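You operate a simulated robot arm through the tools that you are given. There is no shell and no other tool.

Carry out the task below with a simulated robot arm. There is one attempt and no reset: what you move stays moved.

JOB
Put things in order on the top of the brown bench. At the end: the brown block with silver top stands where the wood block with felt foot stood; the white pad with teal band stands on top of the brown mould marked rosette; the wood block with felt foot stands where the white pad with teal band stood; the brown bottle with green cap (marked "MASTIC") stands where the brown block with silver top stood; whatever was shut is shut again. Leave all else as you found it, and nothing knocked over.
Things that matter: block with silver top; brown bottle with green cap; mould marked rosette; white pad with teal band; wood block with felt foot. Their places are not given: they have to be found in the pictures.

It is judged by the outcome, as a careful person would: the job done as asked, and still so three seconds after it is handed in. It fails if anything else is knocked over, pushed out of place, dropped, spilled or broken. Lids that push on must go on centred and level and be pressed home; caps that screw on are set level and turned clockwise until they are tight.

ROBOT AND FRAMES
A 6-joint arm with a two-finger parallel gripper, fixed in place. Base frame: the origin is at the foot of the arm, x ahead of it, y to its left, z up; the work surface is at about z = 0. Units: cm, rad, N and s.
With the tool pointing down near the work surface it reaches from about 16 to 42 cm from the base axis. Its first joint turns from -1.152 to 1.152 rad. Payload 1.57 kg.
Tool frame: the origin (TCP) lies between the finger pads and is the grasp point; the fingertips stand 3 cm ahead of it; z points along the fingers, y is the line along which they close. Largest opening 8 cm; finger width 1.7, thickness 1.2; the body of the gripper, 4 by 8.2 cm, starts 8 cm behind the TCP.
Orientation is that of the tool frame in the base frame, as [roll, pitch, yaw] about the fixed x, y, z axes, in that order (R = Rz(yaw) Ry(pitch) Rx(roll)). With the fingers straight down and closing along the base's y, the tool's x points along the base's -x, its y along +y and its z along -z.

CONTROLS
- The arm moves only by the tool play_rows. Its arguments are lists of equal length, an entry for each row: "grip": the finger opening in cm, from 0 to 8; "linear": the shift along the base's x, y, z in units of 100 mm (1.0 is 100 mm), a list of three; "rot": the turn, a rotation vector about the base's x, y, z in units of 60 degrees (1.0 is 60 degrees), a list of three. In form: {"grip": [grip, ...], "linear": [[x, y, z], ...], "rot": [[wx, wy, wz], ...]}. A call has 1 to 20 rows; each row is the pose to reach, as a shift and turn from the pose commanded when the call began. A call with a number of a shift or a turn outside -1 to 1 is refused whole. Each row takes 0.2 s and may step no farther than 5 cm and 0.15 rad from the row before; otherwise, or with a gripper value out of range, the whole call is refused. A pose out of reach is approached as far as the arm can. The call stops where the force on the tool passes 40 N (or 10 N more than at its start, if that is more) or the arm is blocked; 0.2 s more then pass. The fingers move at their own pace (about 15.3 cm/s each) and stop on an object; they squeeze with about 41 N. The grip force told is the motor's: it shows also when the fingers shut on nothing. Time passes only in rows, and 0.2 s behind the last, so rows that repeat a pose let the fingers close. It gives the time, the measured TCP pose, the force on the tool (base axes), the opening and the grip force at its end, in the units of the frame above (readings bear some noise), with the torque about the TCP (base axes, N m) and any sound that the robot's microphone picked up, and new pictures: "show" is both (left out), scene, wrist or none.
- Cameras (640 x 400 px; columns grow to the right, rows downward): "scene" is fixed at [4.02, -33.56, 41.37]; the picture's right is [0.78, -0.62, 0.00], its down [-0.39, -0.50, -0.77] and it looks along [0.48, 0.61, -0.63] (base axes); focal length 214 px, centre (320, 200). "wrist" rides on the gripper at [7.2, -0.7, -12.2] in the tool frame; the picture's right is [0.09, 1.00, 0.00], its down [-0.84, 0.08, -0.54] and it looks along [-0.54, 0.05, 0.84] (tool axes); focal length 238 px, centre (320, 200).
- measure_at(camera, pixels): there is no depth. For up to 12 entries [column, row, z] of the newest picture of that camera ("zoom" is the newest enlarged one), the place [x, y] in the base frame at which the ray of that pixel passes the height z, good to about 0.3 cm, but the place of the scene camera against the robot may be out by one fixed shift of up to 1.8 cm in any direction. The clock stands still meanwhile.
- close_up(camera, box): a new picture of the part [left, top, right, bottom] of that camera's present view, enlarged. The clock stands still meanwhile.
- hand_in(): hands the job in; it is judged then, once.

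Unless the task says otherwise, let go and move clear before handing in.

The tools are called after "Call:" as name(argument=value, ...) on one line, values as JSON. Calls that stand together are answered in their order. play_rows: Moves the arm, as the interface text tells. Its arguments: {"type":"object","properties":{"grip":{"type":"array","items":{"type":"number"}},"linear":{"type":"array","items":{"type":"array","items":{"type":"number"}}},"rot":{"type":"array","items":{"type":"array","items":{"type":"number"}}},"show":{"type":"string","enum":["both","scene","wrist","none"]}},"required":["grip","linear","rot"]} The other tools are called the same way: measure_at (camera, pixels) gives the place at which the rays of pixels pass given heights; close_up (camera, box) takes an enlarged picture of a part of a camera's view; hand_in () hands the job in.

At the start:

```text
time: 0.0
eef_pos: [24.36, -9.99, 25.25]
orientation: [-3.141, 0.001, 3.14]
force: [0.0, -0.6, 0.0]
torque: [-0.05, -0.02, 0.0]
grip_width: 7.99
grasp_force: 0.0
```

scene: 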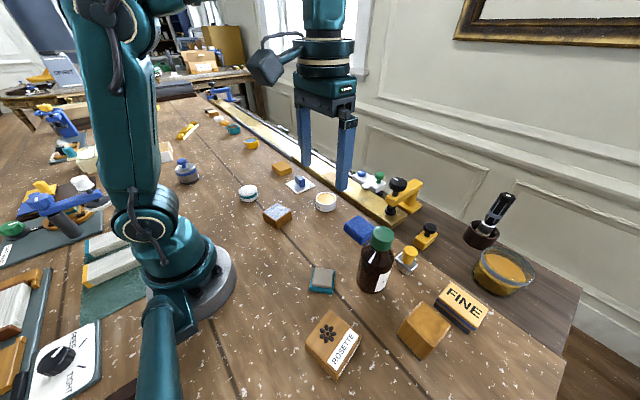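
wrist: 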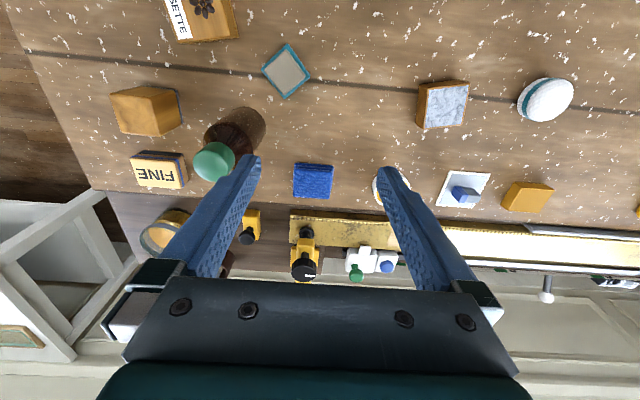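

I see several candidate objects in the scene picture: silver-topped block near (277,215), white pad near (248,193), bottle near (377,260), rosette mould near (335,345). I'll zoom in to identify them, especially the wood block with felt foot.

Call:
close_up(camera="scene", box=[220, 140, 380, 240])

Call:
close_up(camera="scene", box=[290, 210, 530, 390])

Call:
close_up(camera="wrist", box=[90, 0, 330, 220])

Call:
close_up(camera="wrist", box=[370, 50, 640, 230])

```text
4.00 times, centred on (300, 190) of scene
```

zoom: 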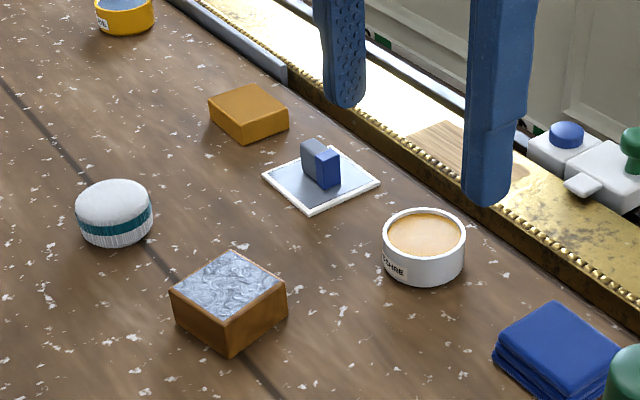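

```text
2.22 times, centred on (410, 300) of scene
```

zoom: 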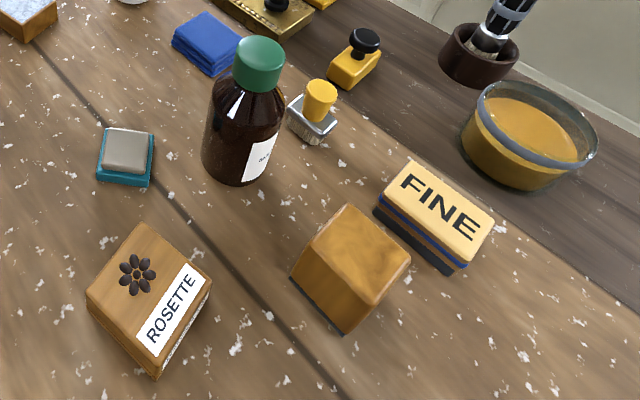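

```text
1.82 times, centred on (210, 110) of wrist
```

zoom: 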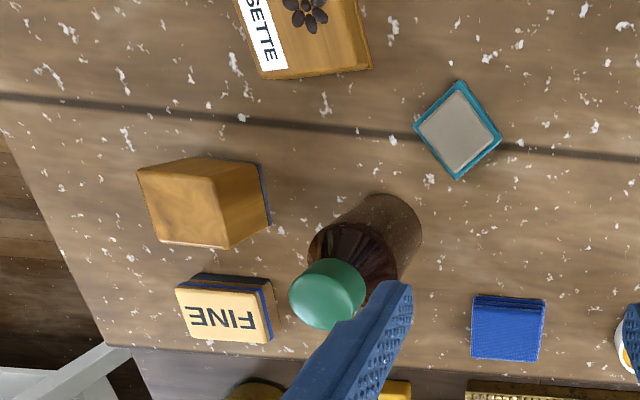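

```text
2.22 times, centred on (505, 140) of wrist
```

zoom: 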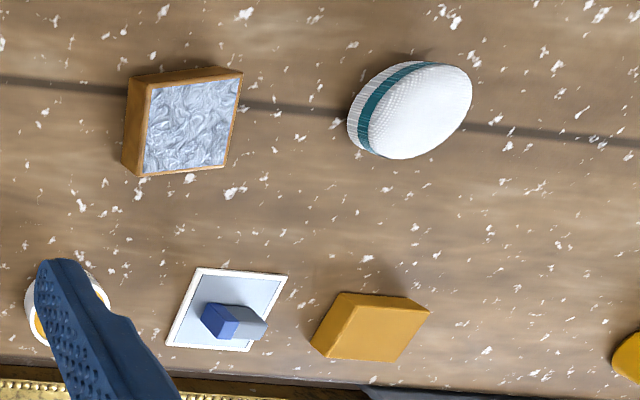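

The tall wood block at scene (425,330) shows a dark-blue felt foot (wrist zoom, near (265,195)), so that's the felt-foot block; the pad is at wrist (545,100). I'll measure rough positions from the wrist view.

Call:
measure_at(camera="wrist", pixels=[[442, 104, 0], [442, 104, 3], [545, 100, 0], [545, 100, 3], [145, 110, 0], [145, 110, 5], [245, 130, 0], [213, 160, 11], [205, 15, 0], [205, 15, 4], [285, 70, 0], [465, 190, 0]])

Call:
measure_at(camera="scene", pixels=[[277, 217, 0], [277, 213, 3], [248, 195, 0], [248, 190, 3], [422, 338, 0], [427, 322, 5], [374, 285, 0], [383, 235, 11], [335, 350, 0], [335, 340, 4], [322, 281, 0], [300, 183, 0]])

```text
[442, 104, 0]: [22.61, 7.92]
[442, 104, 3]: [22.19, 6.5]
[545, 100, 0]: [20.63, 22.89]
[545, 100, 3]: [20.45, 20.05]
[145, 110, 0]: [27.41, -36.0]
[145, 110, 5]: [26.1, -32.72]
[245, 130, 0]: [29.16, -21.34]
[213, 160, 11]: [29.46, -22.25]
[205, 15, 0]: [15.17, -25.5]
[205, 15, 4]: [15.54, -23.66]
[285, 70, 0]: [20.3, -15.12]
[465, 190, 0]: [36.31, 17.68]
```

```text
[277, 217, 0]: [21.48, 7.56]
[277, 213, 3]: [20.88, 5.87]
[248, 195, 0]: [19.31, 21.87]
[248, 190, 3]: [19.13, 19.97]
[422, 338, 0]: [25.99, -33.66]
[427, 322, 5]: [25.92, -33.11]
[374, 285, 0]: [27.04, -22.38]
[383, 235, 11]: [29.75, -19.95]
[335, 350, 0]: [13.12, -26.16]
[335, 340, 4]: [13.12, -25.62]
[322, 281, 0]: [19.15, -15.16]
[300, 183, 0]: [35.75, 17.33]
```

Rough places: silver block ≈(22,6.7), pad ≈(20.4,20.5), felt-foot block ≈(26.3,-33), bottle ≈(29.3,-21.5), rosette ≈(15.4,-24). I'll move so that the wrist camera is straight above the silver block and then the pad, for accurate fixes.

Call:
play_rows(grip=[8, 8, 8, 8], linear=[[0.1, 0.25, 0], [0.2, 0.5, 0], [0.35, 0.75, -0.1], [0.48, 1.0, -0.2]], rot=[[0, 0, 0], [0, 0, 0], [0, 0, 0], [0, 0, 0]], show="none")

Call:
play_rows(grip=[8, 8, 8, 8], linear=[[0, 0.25, -0.1], [0, 0.5, -0.2], [0, 0.74, -0.3], [0, 0.74, -0.3]], rot=[[0, 0, 0], [0, 0, 0], [0, 0, 0], [0, 0, 0]], show="wrist")

```text
time: 1.0
eef_pos: [29.08, -0.08, 23.19]
orientation: [3.14, 0.002, 3.14]
force: [0.0, -0.3, -0.4]
torque: [0.0, 0.0, 0.0]
grip_width: 8.0
grasp_force: 0.0
```

```text
time: 2.0
eef_pos: [28.9, 7.46, 20.02]
orientation: [3.139, 0.002, 3.14]
force: [0.0, 0.4, 0.7]
torque: [0.0, 0.05, 0.01]
grip_width: 8.02
grasp_force: 0.0
```

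wrist: 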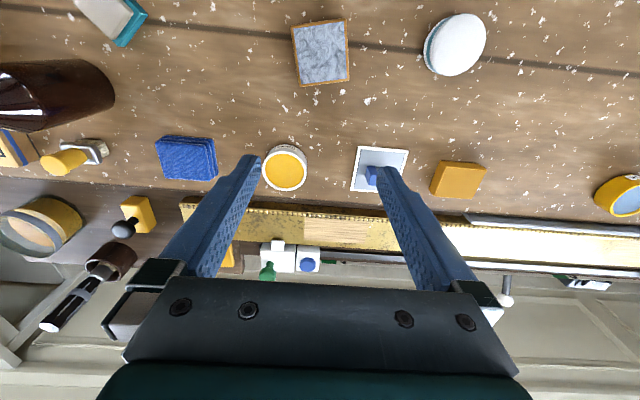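

Call:
close_up(camera="wrist", box=[260, 0, 380, 100])

Call:
close_up(camera="wrist", box=[400, 0, 520, 100])

Call:
close_up(camera="scene", box=[230, 170, 310, 240])

```text
4.00 times, centred on (320, 50) of wrist
```

zoom: 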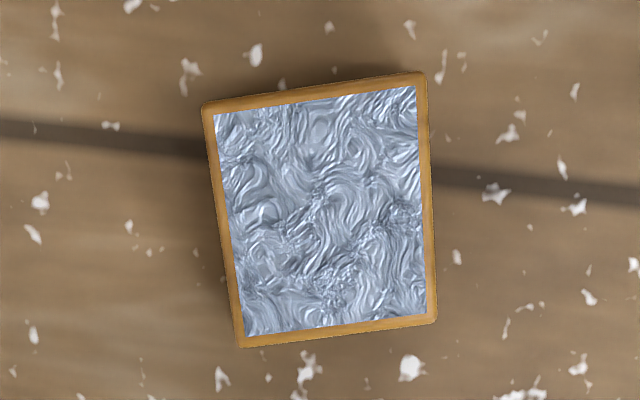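

```text
4.00 times, centred on (460, 50) of wrist
```

zoom: 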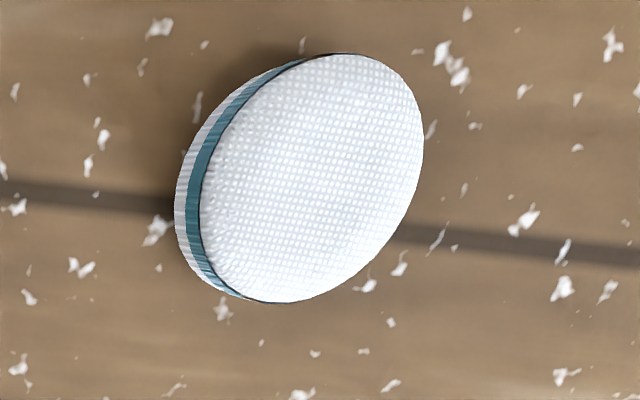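

```text
5.71 times, centred on (270, 205) of scene
```

zoom: 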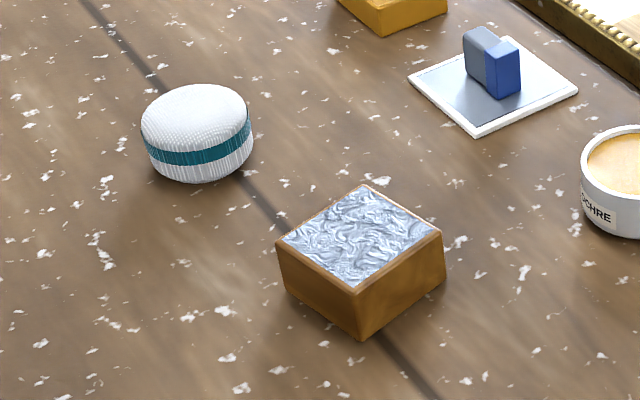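

The silver block's top face is seen almost from straight above (wrist corners ≈(290.5,25.8),(346.8,18),(349.3,80),(300,87)). I'll measure its corners and the pad's outline.

Call:
measure_at(camera="wrist", pixels=[[290.5, 25.8, 2.5], [346.8, 18, 2.5], [349.3, 80, 2.5], [300, 87, 2.5], [321, 53, 2.5], [321, 53, 0]])

Call:
measure_at(camera="scene", pixels=[[270, 205, 0]])

Call:
measure_at(camera="zoom", pixels=[[363, 342, 0], [287, 287, 0], [445, 282, 0], [363, 340, 0], [362, 292, 2.5], [276, 242, 2.5], [443, 232, 2.5], [363, 187, 2.5], [365, 187, 3], [362, 292, 3], [443, 232, 3], [276, 242, 3]])

```text
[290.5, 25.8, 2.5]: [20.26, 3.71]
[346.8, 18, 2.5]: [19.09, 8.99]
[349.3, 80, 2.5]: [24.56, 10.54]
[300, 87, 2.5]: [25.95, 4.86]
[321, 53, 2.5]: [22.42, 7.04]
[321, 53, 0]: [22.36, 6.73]
```

```text
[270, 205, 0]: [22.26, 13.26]
```

```text
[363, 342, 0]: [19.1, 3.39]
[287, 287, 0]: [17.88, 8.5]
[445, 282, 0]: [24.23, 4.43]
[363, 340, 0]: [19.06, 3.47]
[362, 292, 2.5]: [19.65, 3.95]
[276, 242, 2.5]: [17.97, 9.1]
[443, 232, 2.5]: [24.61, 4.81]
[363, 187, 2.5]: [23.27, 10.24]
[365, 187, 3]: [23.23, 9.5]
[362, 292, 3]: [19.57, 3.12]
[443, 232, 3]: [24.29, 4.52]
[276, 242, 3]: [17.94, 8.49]
```

The silver block centre is ≈(22.45,7.0), turned about 13° from the axes, ~3 cm tall, ~5.5 cm square. Next I move the wrist camera above the pad (wrist (458,44)).

Call:
play_rows(grip=[8, 8, 8, 8], linear=[[0, 0.35, 0], [0, 0.7, 0], [-0.05, 1.0, 0], [-0.05, 1.0, 0]], rot=[[0, 0, 0], [0, 0, 0], [0, 0, 0], [0, 0, 0]], show="none")

Call:
play_rows(grip=[8, 8, 8], linear=[[-0.03, 0.2, 0], [-0.06, 0.36, 0], [-0.06, 0.36, 0]], rot=[[0, 0, 0], [0, 0, 0], [0, 0, 0]], show="wrist")

```text
time: 3.0
eef_pos: [28.66, 17.67, 20.03]
orientation: [-3.14, 0.003, 3.14]
force: [-0.2, -0.6, 0.3]
torque: [0.03, 0.03, -0.05]
grip_width: 7.99
grasp_force: 0.1
```

```text
time: 3.8
eef_pos: [27.75, 21.04, 20.05]
orientation: [-3.141, 0.004, 3.141]
force: [-0.3, 0.6, 0.0]
torque: [-0.02, 0.02, -0.01]
grip_width: 8.0
grasp_force: 0.1
```

wrist: 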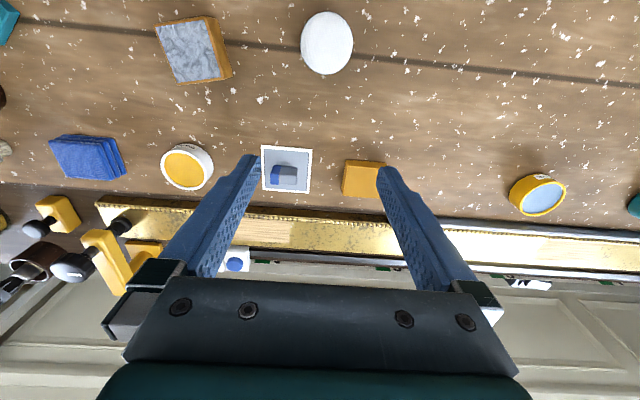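

Call:
close_up(camera="wrist", box=[280, 0, 380, 80])

Call:
measure_at(camera="wrist", pixels=[[301, 43, 2], [353, 43, 2], [327, 12, 2], [327, 74, 2], [327, 43, 2], [327, 43, 0], [190, 50, 3], [193, 50, 3], [301, 43, 2], [353, 43, 2], [327, 12, 2], [327, 74, 2]])

```text
5.00 times, centred on (330, 40) of wrist
```

zoom: 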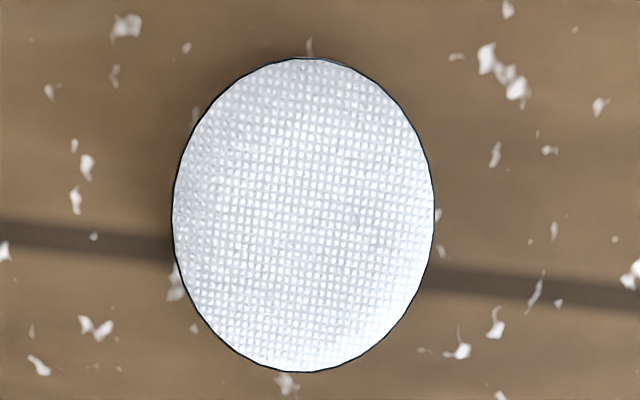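

```text
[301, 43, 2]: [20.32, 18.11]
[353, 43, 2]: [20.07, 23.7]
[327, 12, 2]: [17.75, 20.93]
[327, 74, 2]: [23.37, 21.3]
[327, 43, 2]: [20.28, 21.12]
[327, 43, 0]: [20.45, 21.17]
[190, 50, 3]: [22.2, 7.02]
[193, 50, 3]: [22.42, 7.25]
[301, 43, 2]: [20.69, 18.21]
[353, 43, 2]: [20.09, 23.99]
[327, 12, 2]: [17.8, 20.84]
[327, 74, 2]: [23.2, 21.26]
```

The pad is a disc about 5.6 cm across, centred at ≈(20.4,21.05). I'll move over it and descend part way with the fingers open.

Call:
play_rows(grip=[8, 8, 8, 8, 8], linear=[[-0.25, 0, -0.1], [-0.5, 0, -0.3], [-0.735, 0, -0.6], [-0.735, 0, -0.95], [-0.735, 0, -0.95]], rot=[[0, 0, 0], [0, 0, 0], [0, 0, 0], [0, 0, 0], [0, 0, 0]], show="both")

```text
time: 5.0
eef_pos: [20.64, 21.16, 10.27]
orientation: [3.139, 0.003, 3.14]
force: [0.8, 0.4, -0.4]
torque: [0.02, 0.01, -0.03]
grip_width: 8.01
grasp_force: 0.0
```

scene: 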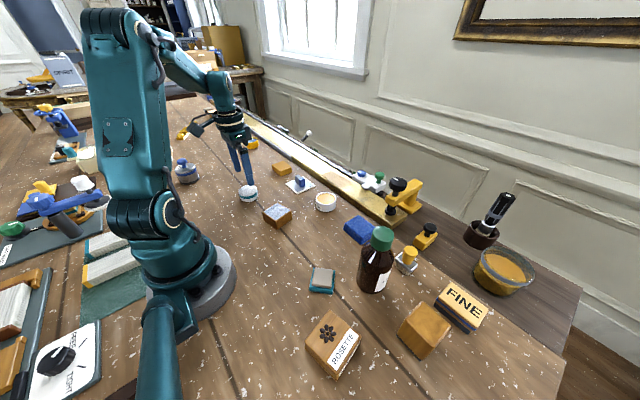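
wrist: 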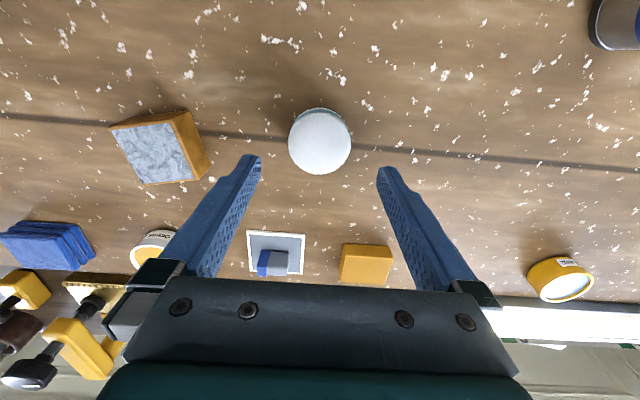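

The pad at wrist (320,140) is centred between the fingertips in y. I'll recheck its centre from this view.

Call:
measure_at(camera="wrist", pixels=[[320, 144, 2.3], [320, 144, 2.3], [320, 144, 2.3], [320, 175, 2.3], [320, 175, 2.3], [288, 142, 2.3], [352, 142, 2.3], [320, 108, 0], [320, 108, 0]])

Call:
close_up(camera="wrist", box=[240, 80, 400, 190])

```text
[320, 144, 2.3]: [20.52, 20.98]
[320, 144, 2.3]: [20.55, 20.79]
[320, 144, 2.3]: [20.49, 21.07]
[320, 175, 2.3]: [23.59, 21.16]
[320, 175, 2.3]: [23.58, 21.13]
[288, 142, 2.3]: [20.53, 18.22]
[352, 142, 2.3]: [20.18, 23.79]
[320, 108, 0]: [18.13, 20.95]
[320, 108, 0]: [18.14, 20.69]
```

```text
3.64 times, centred on (320, 135) of wrist
```

zoom: 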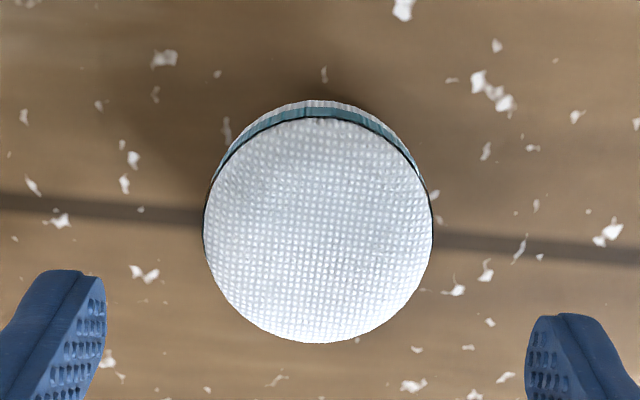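

The centre is confirmed at ≈(20.45,21.0). I'll descend to just above grasp height and check.

Call:
play_rows(grip=[8, 8, 8, 8, 8], linear=[[-0.015, -0.01, -0.2], [-0.015, -0.01, -0.35], [-0.015, -0.01, -0.5], [-0.015, -0.01, -0.62], [-0.015, -0.01, -0.62]], rot=[[0, 0, 0], [0, 0, 0], [0, 0, 0], [0, 0, 0], [0, 0, 0]], show="both")

```text
time: 6.2
eef_pos: [20.4, 20.86, 4.41]
orientation: [3.141, 0.002, 3.139]
force: [-0.1, -0.6, 0.1]
torque: [0.0, 0.01, 0.01]
grip_width: 8.01
grasp_force: 0.0
```

scene: 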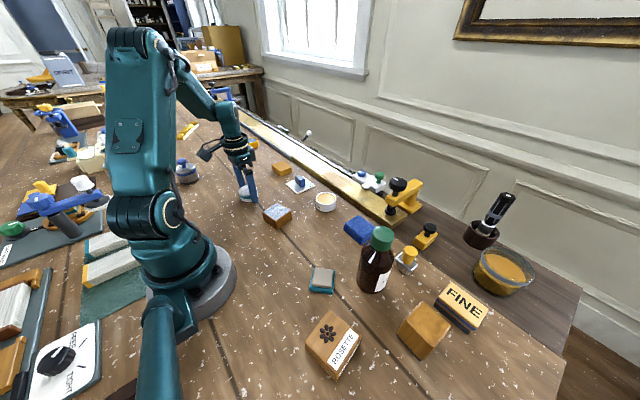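
wrist: 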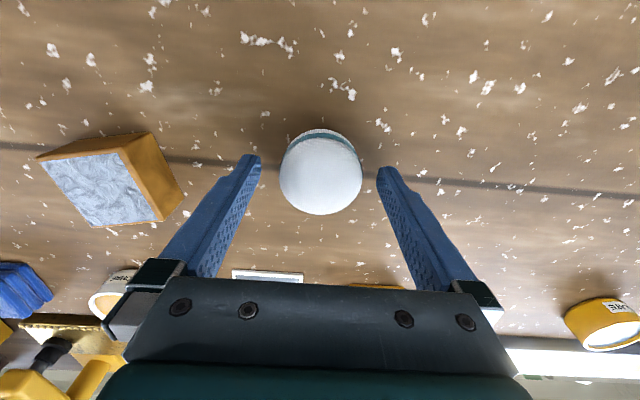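

Readings put the tips about 1.4 cm above the bench with the pad between them. I'll go down 0.75 cm more and close.

Call:
play_rows(grip=[8, 8, 6, 5, 5, 5, 5, 5], linear=[[0, 0.01, -0.04], [0, 0.01, -0.08], [0, 0.01, -0.08], [0, 0.01, -0.08], [0, 0.01, -0.08], [0, 0.01, -0.08], [0, 0.01, -0.08], [0, 0.01, -0.08]], rot=[[0, 0, 0], [0, 0, 0], [0, 0, 0], [0, 0, 0], [0, 0, 0], [0, 0, 0], [0, 0, 0], [0, 0, 0]], show="both")

```text
time: 8.0
eef_pos: [20.58, 20.85, 3.68]
orientation: [3.141, 0.002, 3.139]
force: [-0.2, 0.1, 0.0]
torque: [0.02, -0.03, 0.01]
grip_width: 5.16
grasp_force: 41.0
```

scene: 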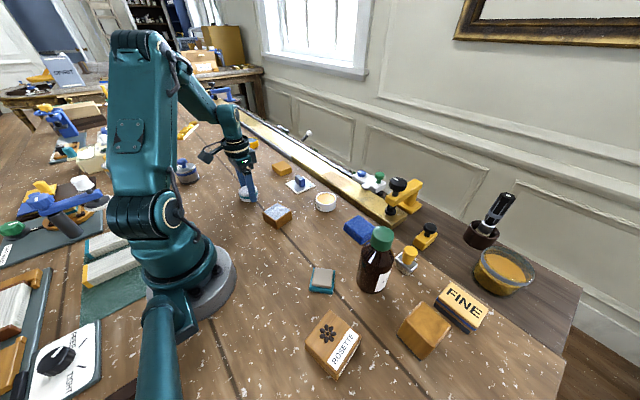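
wrist: 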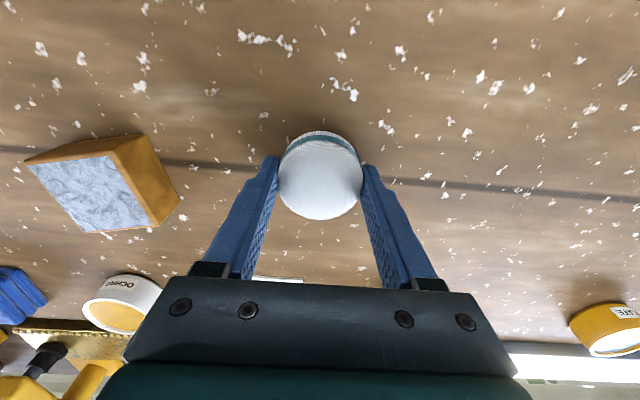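

The pad is held (opening 5.16, 41 N). I'll lift it and carry it in an arc to the rosette side.

Call:
play_rows(grip=[4.8, 4.8, 4.8, 4.8, 4.8, 4.8, 4.8, 4.8], linear=[[0, 0, 0.05], [0, 0, 0.2], [0, 0, 0.4], [0, 0, 0.6], [0.05, -0.2, 0.8], [0.1, -0.45, 1.0], [0.15, -0.7, 1.0], [0.2, -1.0, 1.0]], rot=[[0, 0, 0], [0, 0, 0], [0, 0, 0], [0, 0, 0], [0, 0, 0], [0, 0, 0], [0, 0, 0], [0, 0, 0]], show="both")

```text
time: 9.8
eef_pos: [22.59, 10.85, 13.54]
orientation: [-3.14, 0.002, -3.141]
force: [-0.5, 0.0, 0.3]
torque: [-0.01, 0.0, -0.01]
grip_width: 5.12
grasp_force: 40.7
```

scene: 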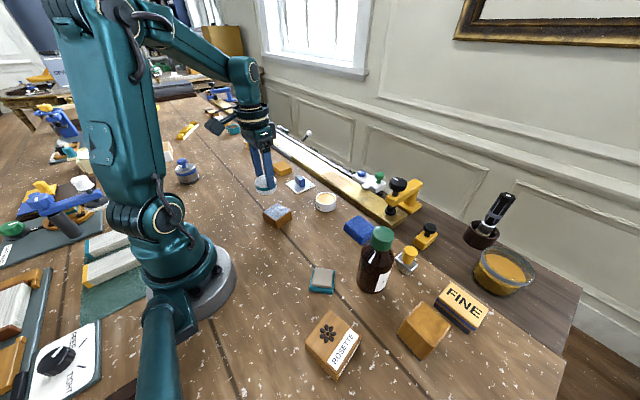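
wrist: 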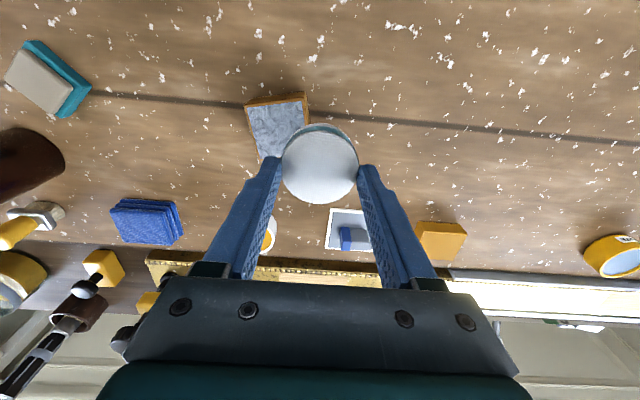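

The pad in the wrist view (320,163) looks a little smaller than at the grasp, so I want to check whether it has slipped or tilted.

Call:
close_up(camera="wrist", box=[230, 100, 410, 220])

Call:
close_up(camera="scene", box=[230, 130, 310, 210])

```text
3.33 times, centred on (320, 160) of wrist
```

zoom: 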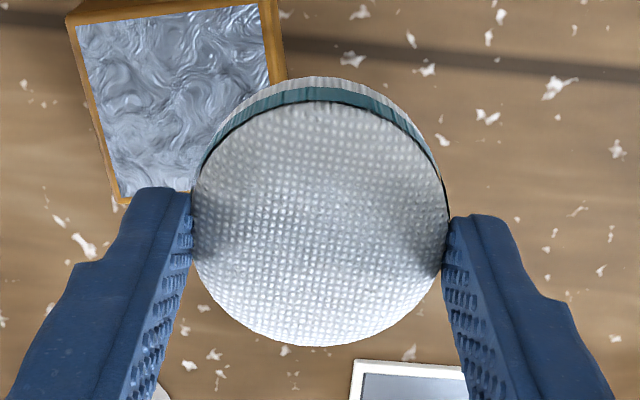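

```text
5.00 times, centred on (270, 170) of scene
```

zoom: 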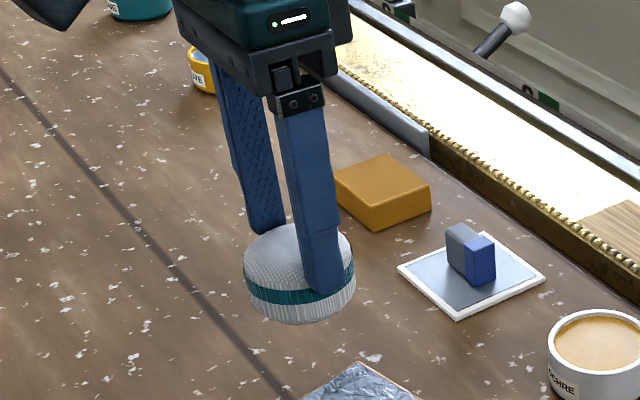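

The pad seems to sit low on the fingertips. I'll hold still a moment to see whether it is still slipping.

Call:
play_rows(grip=[4.5, 4.5], linear=[[0, 0.0, 0], [0, 0.0, 0]], rot=[[0, 0, 0], [0, 0, 0]], show="both")

Call:
close_up(camera="wrist", box=[230, 100, 410, 220])

```text
time: 10.4
eef_pos: [22.48, 10.86, 13.64]
orientation: [-3.141, 0.001, 3.14]
force: [-0.9, -0.2, -0.3]
torque: [-0.01, 0.04, -0.01]
grip_width: 5.16
grasp_force: 40.9
```

scene: 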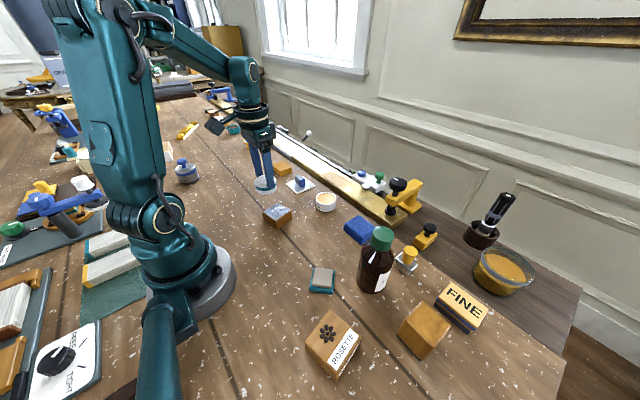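
wrist: 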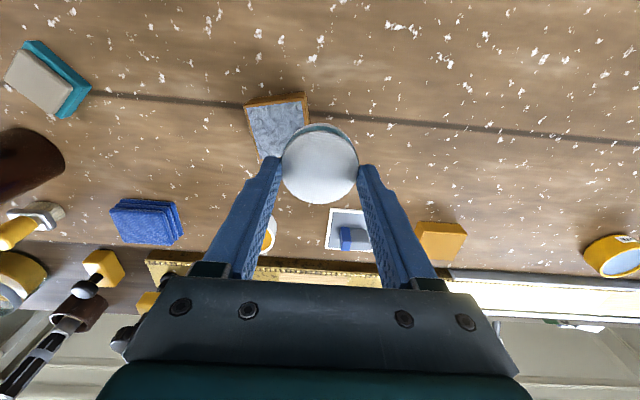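

```text
3.33 times, centred on (320, 160) of wrist
```

zoom: 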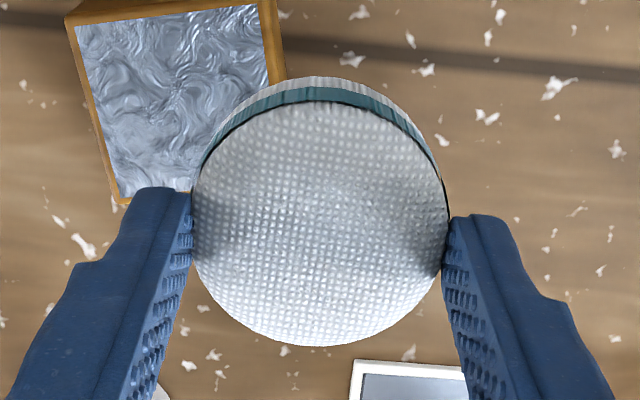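

The pad isn't slipping now, but the geometry suggests it slid about 1 cm down the fingers during the lift, leaving little overlap. I'll go back over free bench, set it down and regrip it deeper.

Call:
play_rows(grip=[4.5, 4.5, 4.5, 4.5, 4.5, 4.5, 4.5, 4.5, 4.5], linear=[[0, 0.15, 0], [0, 0.35, 0], [0, 0.6, 0], [0, 0.8, 0], [0, 0.8, -0.2], [0, 0.8, -0.4], [0, 0.8, -0.6], [0, 0.8, -0.75], [0, 0.8, -0.75]], rot=[[0, 0, 0], [0, 0, 0], [0, 0, 0], [0, 0, 0], [0, 0, 0], [0, 0, 0], [0, 0, 0], [0, 0, 0], [0, 0, 0]], show="both")

Call:
close_up(camera="scene", box=[220, 150, 300, 220])

Call:
close_up(camera="wrist", box=[230, 100, 410, 220])

```text
time: 12.4
eef_pos: [22.42, 18.95, 5.81]
orientation: [3.141, 0.001, 3.139]
force: [0.1, -0.3, -0.8]
torque: [0.01, -0.04, 0.01]
grip_width: 5.14
grasp_force: 41.0
```

scene: 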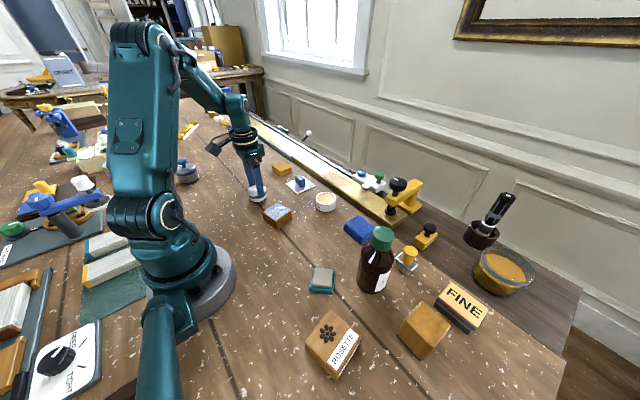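
wrist: 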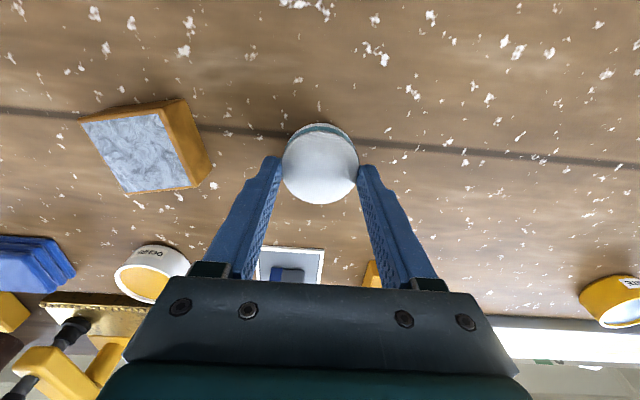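

```text
5.71 times, centred on (260, 185) of scene
```

zoom: 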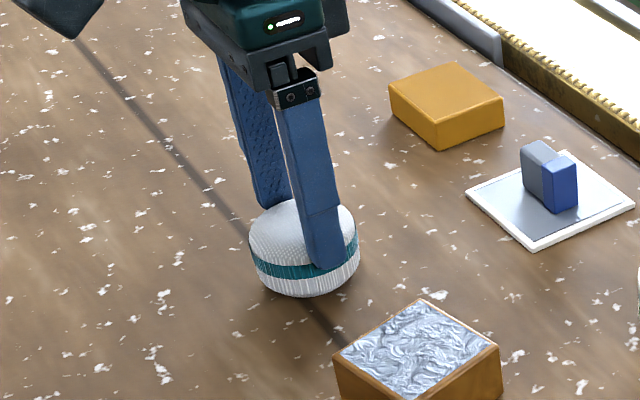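

```text
3.33 times, centred on (320, 160) of wrist
```

zoom: 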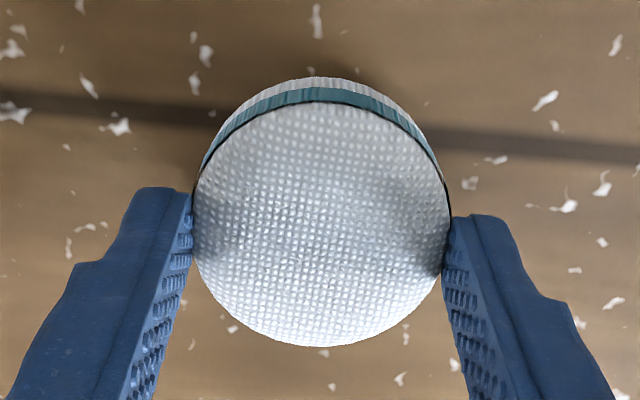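

The pad is near the bench now (TCP 5.8). I'll lower in small steps to feel for contact.

Call:
play_rows(grip=[4.5, 4.5, 4.5, 4.5], linear=[[0, 0, -0.02], [0, 0, -0.04], [0, 0, -0.055], [0, 0, -0.055]], rot=[[0, 0, 0], [0, 0, 0], [0, 0, 0], [0, 0, 0]], show="scene")

Call:
close_up(camera="scene", box=[220, 150, 300, 220])

```text
time: 13.4
eef_pos: [22.57, 18.99, 5.54]
orientation: [3.139, 0.002, -3.14]
force: [-2.6, -1.5, 28.4]
torque: [-0.16, 0.38, 0.03]
grip_width: 5.1
grasp_force: 41.0
```

scene: 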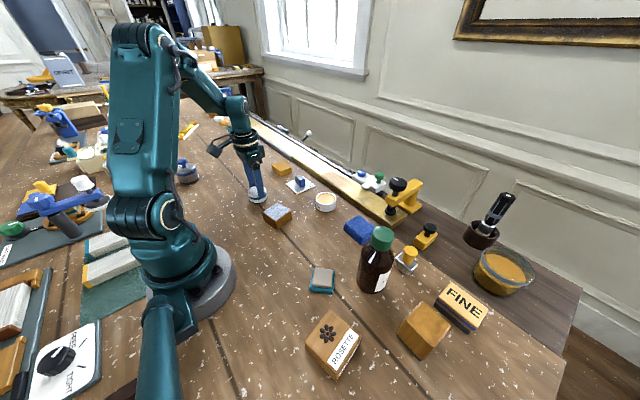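

```text
5.71 times, centred on (260, 185) of scene
```

zoom: 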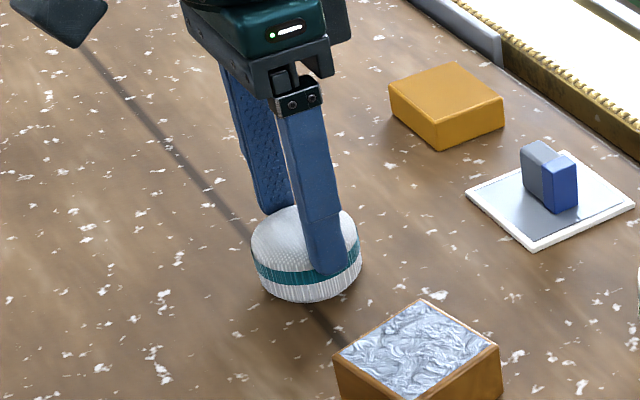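

Contact at TCP z≈5.5 (28 N up), so the pad had indeed slid ~1.8 cm. I'll ease off, open, drop to a deeper grip and close again.

Call:
play_rows(grip=[4.5, 8, 8, 8, 8, 8, 8, 8, 4, 4, 4, 4, 4, 4], linear=[[0, 0, 0.03], [0, 0, 0.03], [0, 0, 0.03], [0, 0, 0.0], [0, 0, -0.06], [0, 0, -0.12], [0, 0, -0.17], [0, 0, -0.17], [0, 0, -0.17], [0, 0, -0.17], [0, 0, -0.17], [0, 0, -0.17], [0, 0, -0.17], [0, 0, -0.17]], rot=[[0, 0, 0], [0, 0, 0], [0, 0, 0], [0, 0, 0], [0, 0, 0], [0, 0, 0], [0, 0, 0], [0, 0, 0], [0, 0, 0], [0, 0, 0], [0, 0, 0], [0, 0, 0], [0, 0, 0], [0, 0, 0]], show="both")

Call:
close_up(camera="scene", box=[220, 150, 300, 220])

Call:
close_up(camera="wrist", box=[230, 100, 410, 220])

```text
time: 16.4
eef_pos: [22.53, 18.93, 3.66]
orientation: [3.141, 0.002, 3.139]
force: [0.9, 0.3, 0.3]
torque: [0.0, -0.01, -0.02]
grip_width: 5.12
grasp_force: 41.1
```

scene: 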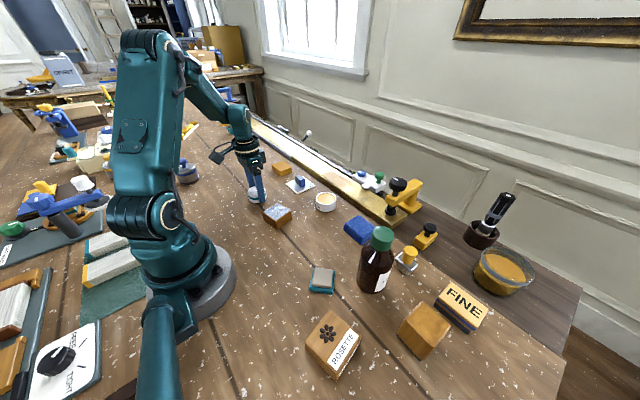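
wrist: 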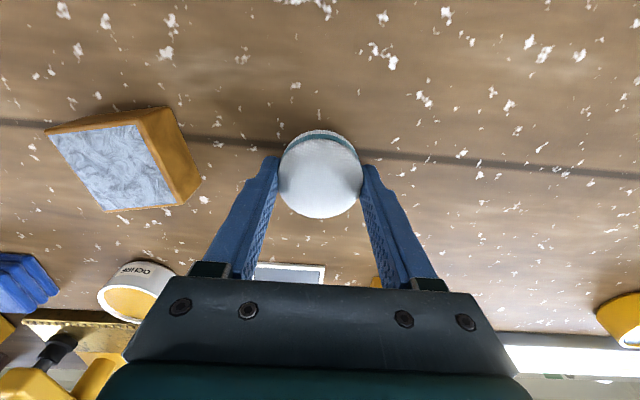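

```text
5.71 times, centred on (260, 185) of scene
```

zoom: 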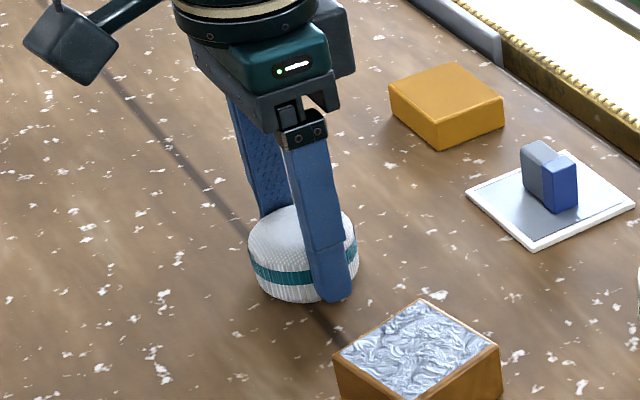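

```text
3.33 times, centred on (320, 160) of wrist
```

zoom: 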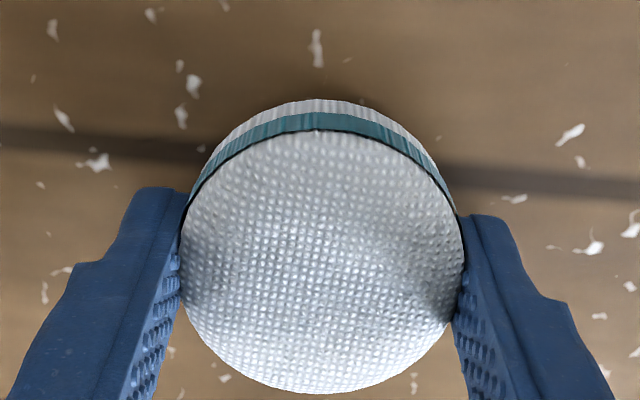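

Now the fingers overlap the whole pad. I'll lift very slowly by 1 cm and compare the wrist picture for slip.

Call:
play_rows(grip=[3, 3, 3, 3, 3, 3, 3], linear=[[0, 0, 0.01], [0, 0, 0.025], [0, 0, 0.045], [0, 0, 0.07], [0, 0, 0.1], [0, 0, 0.1], [0, 0, 0.1]], rot=[[0, 0, 0], [0, 0, 0], [0, 0, 0], [0, 0, 0], [0, 0, 0], [0, 0, 0], [0, 0, 0]], show="both")

Call:
close_up(camera="wrist", box=[230, 100, 410, 220])

Call:
close_up(camera="scene", box=[220, 150, 300, 220])

```text
time: 18.0
eef_pos: [22.25, 18.93, 4.93]
orientation: [-3.141, 0.002, 3.139]
force: [-0.3, 0.1, 0.7]
torque: [-0.01, -0.02, 0.03]
grip_width: 5.11
grasp_force: 40.9
```

scene: 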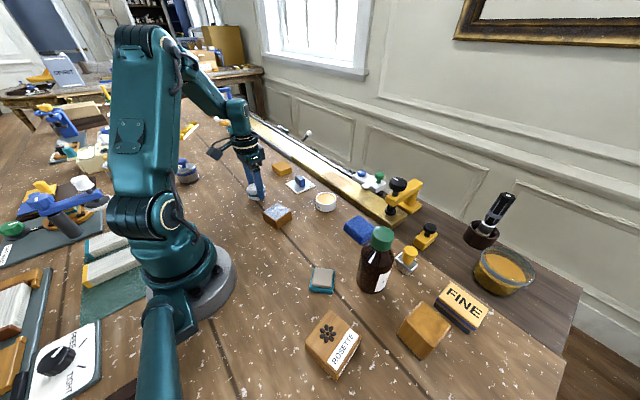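
wrist: 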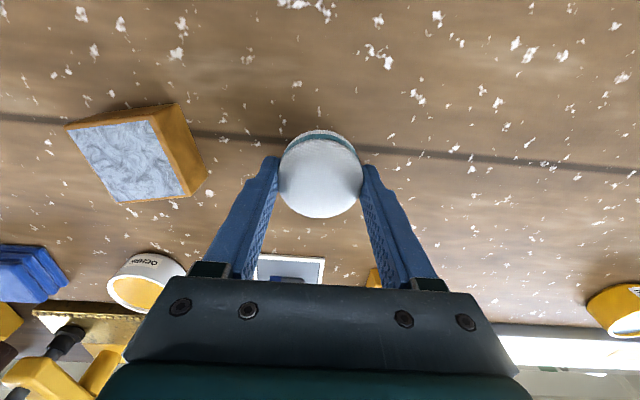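

```text
3.33 times, centred on (320, 160) of wrist
```

zoom: 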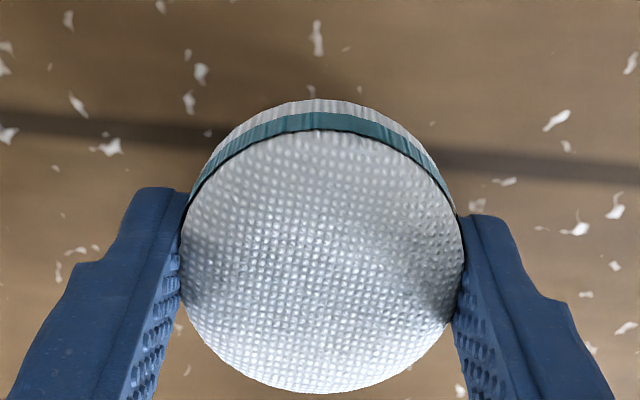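

```text
5.71 times, centred on (260, 185) of scene
```

zoom: 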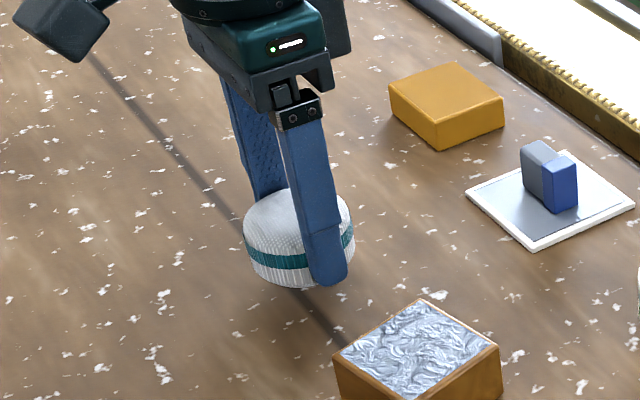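

No slip this time. I'll lift and carry with gentle acceleration.

Call:
play_rows(grip=[3, 3, 3, 3, 3, 3, 3, 3, 3, 3, 3, 3, 3, 3, 3, 3, 3], linear=[[0, 0, 0.03], [0, 0, 0.08], [0, 0, 0.16], [0, 0, 0.26], [0, 0, 0.37], [0, -0.02, 0.48], [0, -0.06, 0.59], [0, -0.12, 0.69], [0, -0.2, 0.77], [0, -0.3, 0.82], [0, -0.42, 0.84], [0, -0.54, 0.84], [0, -0.66, 0.84], [0, -0.78, 0.84], [0, -0.88, 0.84], [0, -0.95, 0.84], [0, -0.98, 0.84]], rot=[[0, 0, 0], [0, 0, 0], [0, 0, 0], [0, 0, 0], [0, 0, 0], [0, 0, 0], [0, 0, 0], [0, 0, 0], [0, 0, 0], [0, 0, 0], [0, 0, 0], [0, 0, 0], [0, 0, 0], [0, 0, 0], [0, 0, 0], [0, 0, 0], [0, 0, 0]], show="wrist")

Call:
close_up(camera="wrist", box=[230, 100, 410, 220])

```text
time: 21.6
eef_pos: [22.47, 9.21, 13.23]
orientation: [-3.141, 0.002, 3.14]
force: [0.9, 0.1, -0.1]
torque: [0.01, 0.0, 0.02]
grip_width: 5.13
grasp_force: 40.9
```

wrist: 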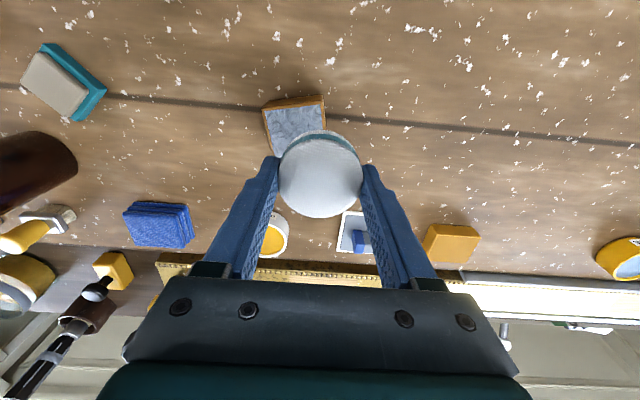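

```text
3.33 times, centred on (320, 160) of wrist
```

zoom: 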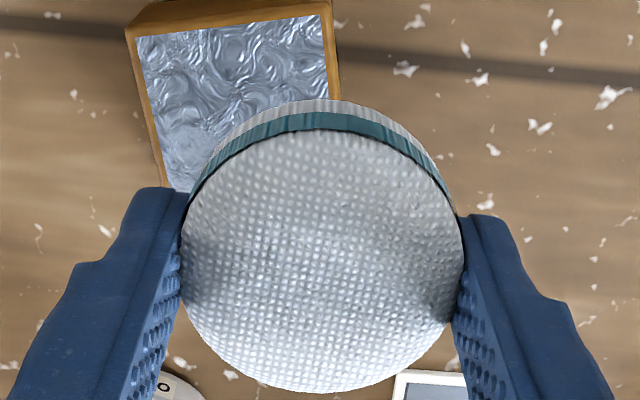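

Still no slip. Continuing the carry towards the rosette with the height raised to clear the bottle.

Call:
play_rows(grip=[3, 3, 3, 3, 3, 3, 3, 3, 3], linear=[[0, -0.04, 0.03], [0, -0.12, 0.08], [0, -0.24, 0.16], [0, -0.38, 0.24], [0, -0.52, 0.32], [0, -0.66, 0.37], [0, -0.8, 0.39], [0, -0.94, 0.4], [0, -1.0, 0.4]], rot=[[0, 0, 0], [0, 0, 0], [0, 0, 0], [0, 0, 0], [0, 0, 0], [0, 0, 0], [0, 0, 0], [0, 0, 0], [0, 0, 0]], show="none")

Call:
play_rows(grip=[3, 3, 3, 3, 3, 3, 3, 3, 3], linear=[[0, -0.04, 0], [0, -0.12, 0], [0, -0.24, 0], [0, -0.38, 0], [0, -0.52, 0], [0, -0.66, 0], [0, -0.8, 0], [0, -0.94, 0], [0, -1.0, 0]], rot=[[0, 0, 0], [0, 0, 0], [0, 0, 0], [0, 0, 0], [0, 0, 0], [0, 0, 0], [0, 0, 0], [0, 0, 0], [0, 0, 0]], show="wrist")

```text
time: 23.6
eef_pos: [22.35, -0.8, 17.19]
orientation: [3.141, 0.001, -3.141]
force: [-0.8, 0.5, -0.5]
torque: [0.01, 0.02, -0.01]
grip_width: 5.09
grasp_force: 40.9
```

```text
time: 25.6
eef_pos: [22.5, -10.82, 17.2]
orientation: [3.14, 0.002, 3.139]
force: [0.2, 0.1, 0.5]
torque: [-0.03, 0.02, 0.01]
grip_width: 5.09
grasp_force: 41.1
```

wrist: 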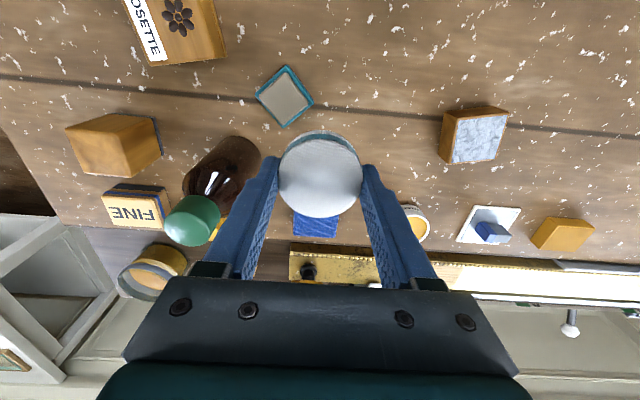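

Next hop brings the wrist camera over the rosette mould; I keep x slightly smaller to stay off the bottle.

Call:
play_rows(grip=[3, 3, 3, 3, 3, 3, 3, 3, 3, 3], linear=[[-0.01, -0.04, 0], [-0.02, -0.12, 0], [-0.03, -0.24, 0], [-0.04, -0.38, 0], [-0.05, -0.52, 0], [-0.05, -0.66, 0], [-0.05, -0.8, 0], [-0.05, -0.94, 0], [-0.05, -1.0, 0], [-0.05, -1.0, 0]], rot=[[0, 0, 0], [0, 0, 0], [0, 0, 0], [0, 0, 0], [0, 0, 0], [0, 0, 0], [0, 0, 0], [0, 0, 0], [0, 0, 0], [0, 0, 0]], show="both")

```text
time: 27.8
eef_pos: [21.88, -20.89, 17.15]
orientation: [3.14, 0.002, 3.141]
force: [0.9, 0.3, -0.1]
torque: [-0.02, 0.02, -0.01]
grip_width: 5.11
grasp_force: 41.2
```

scene: 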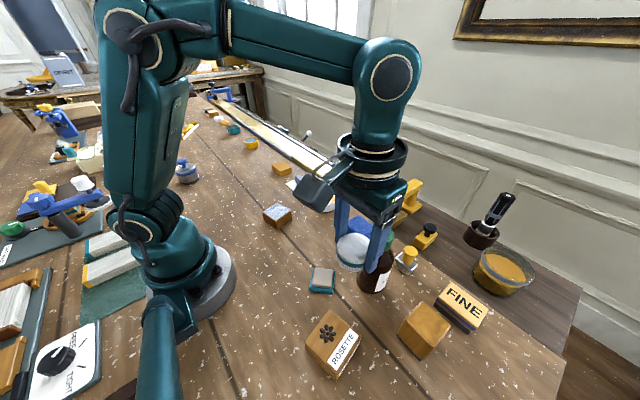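
wrist: 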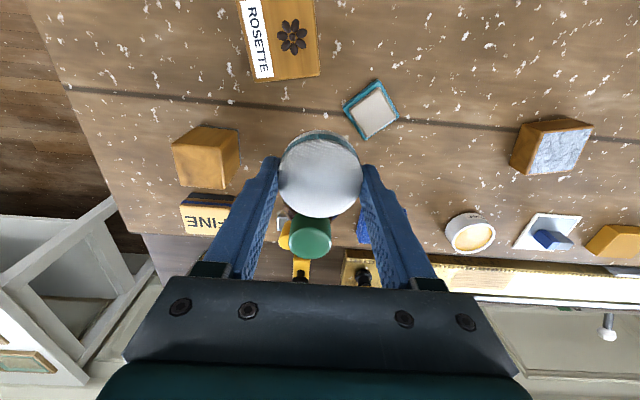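

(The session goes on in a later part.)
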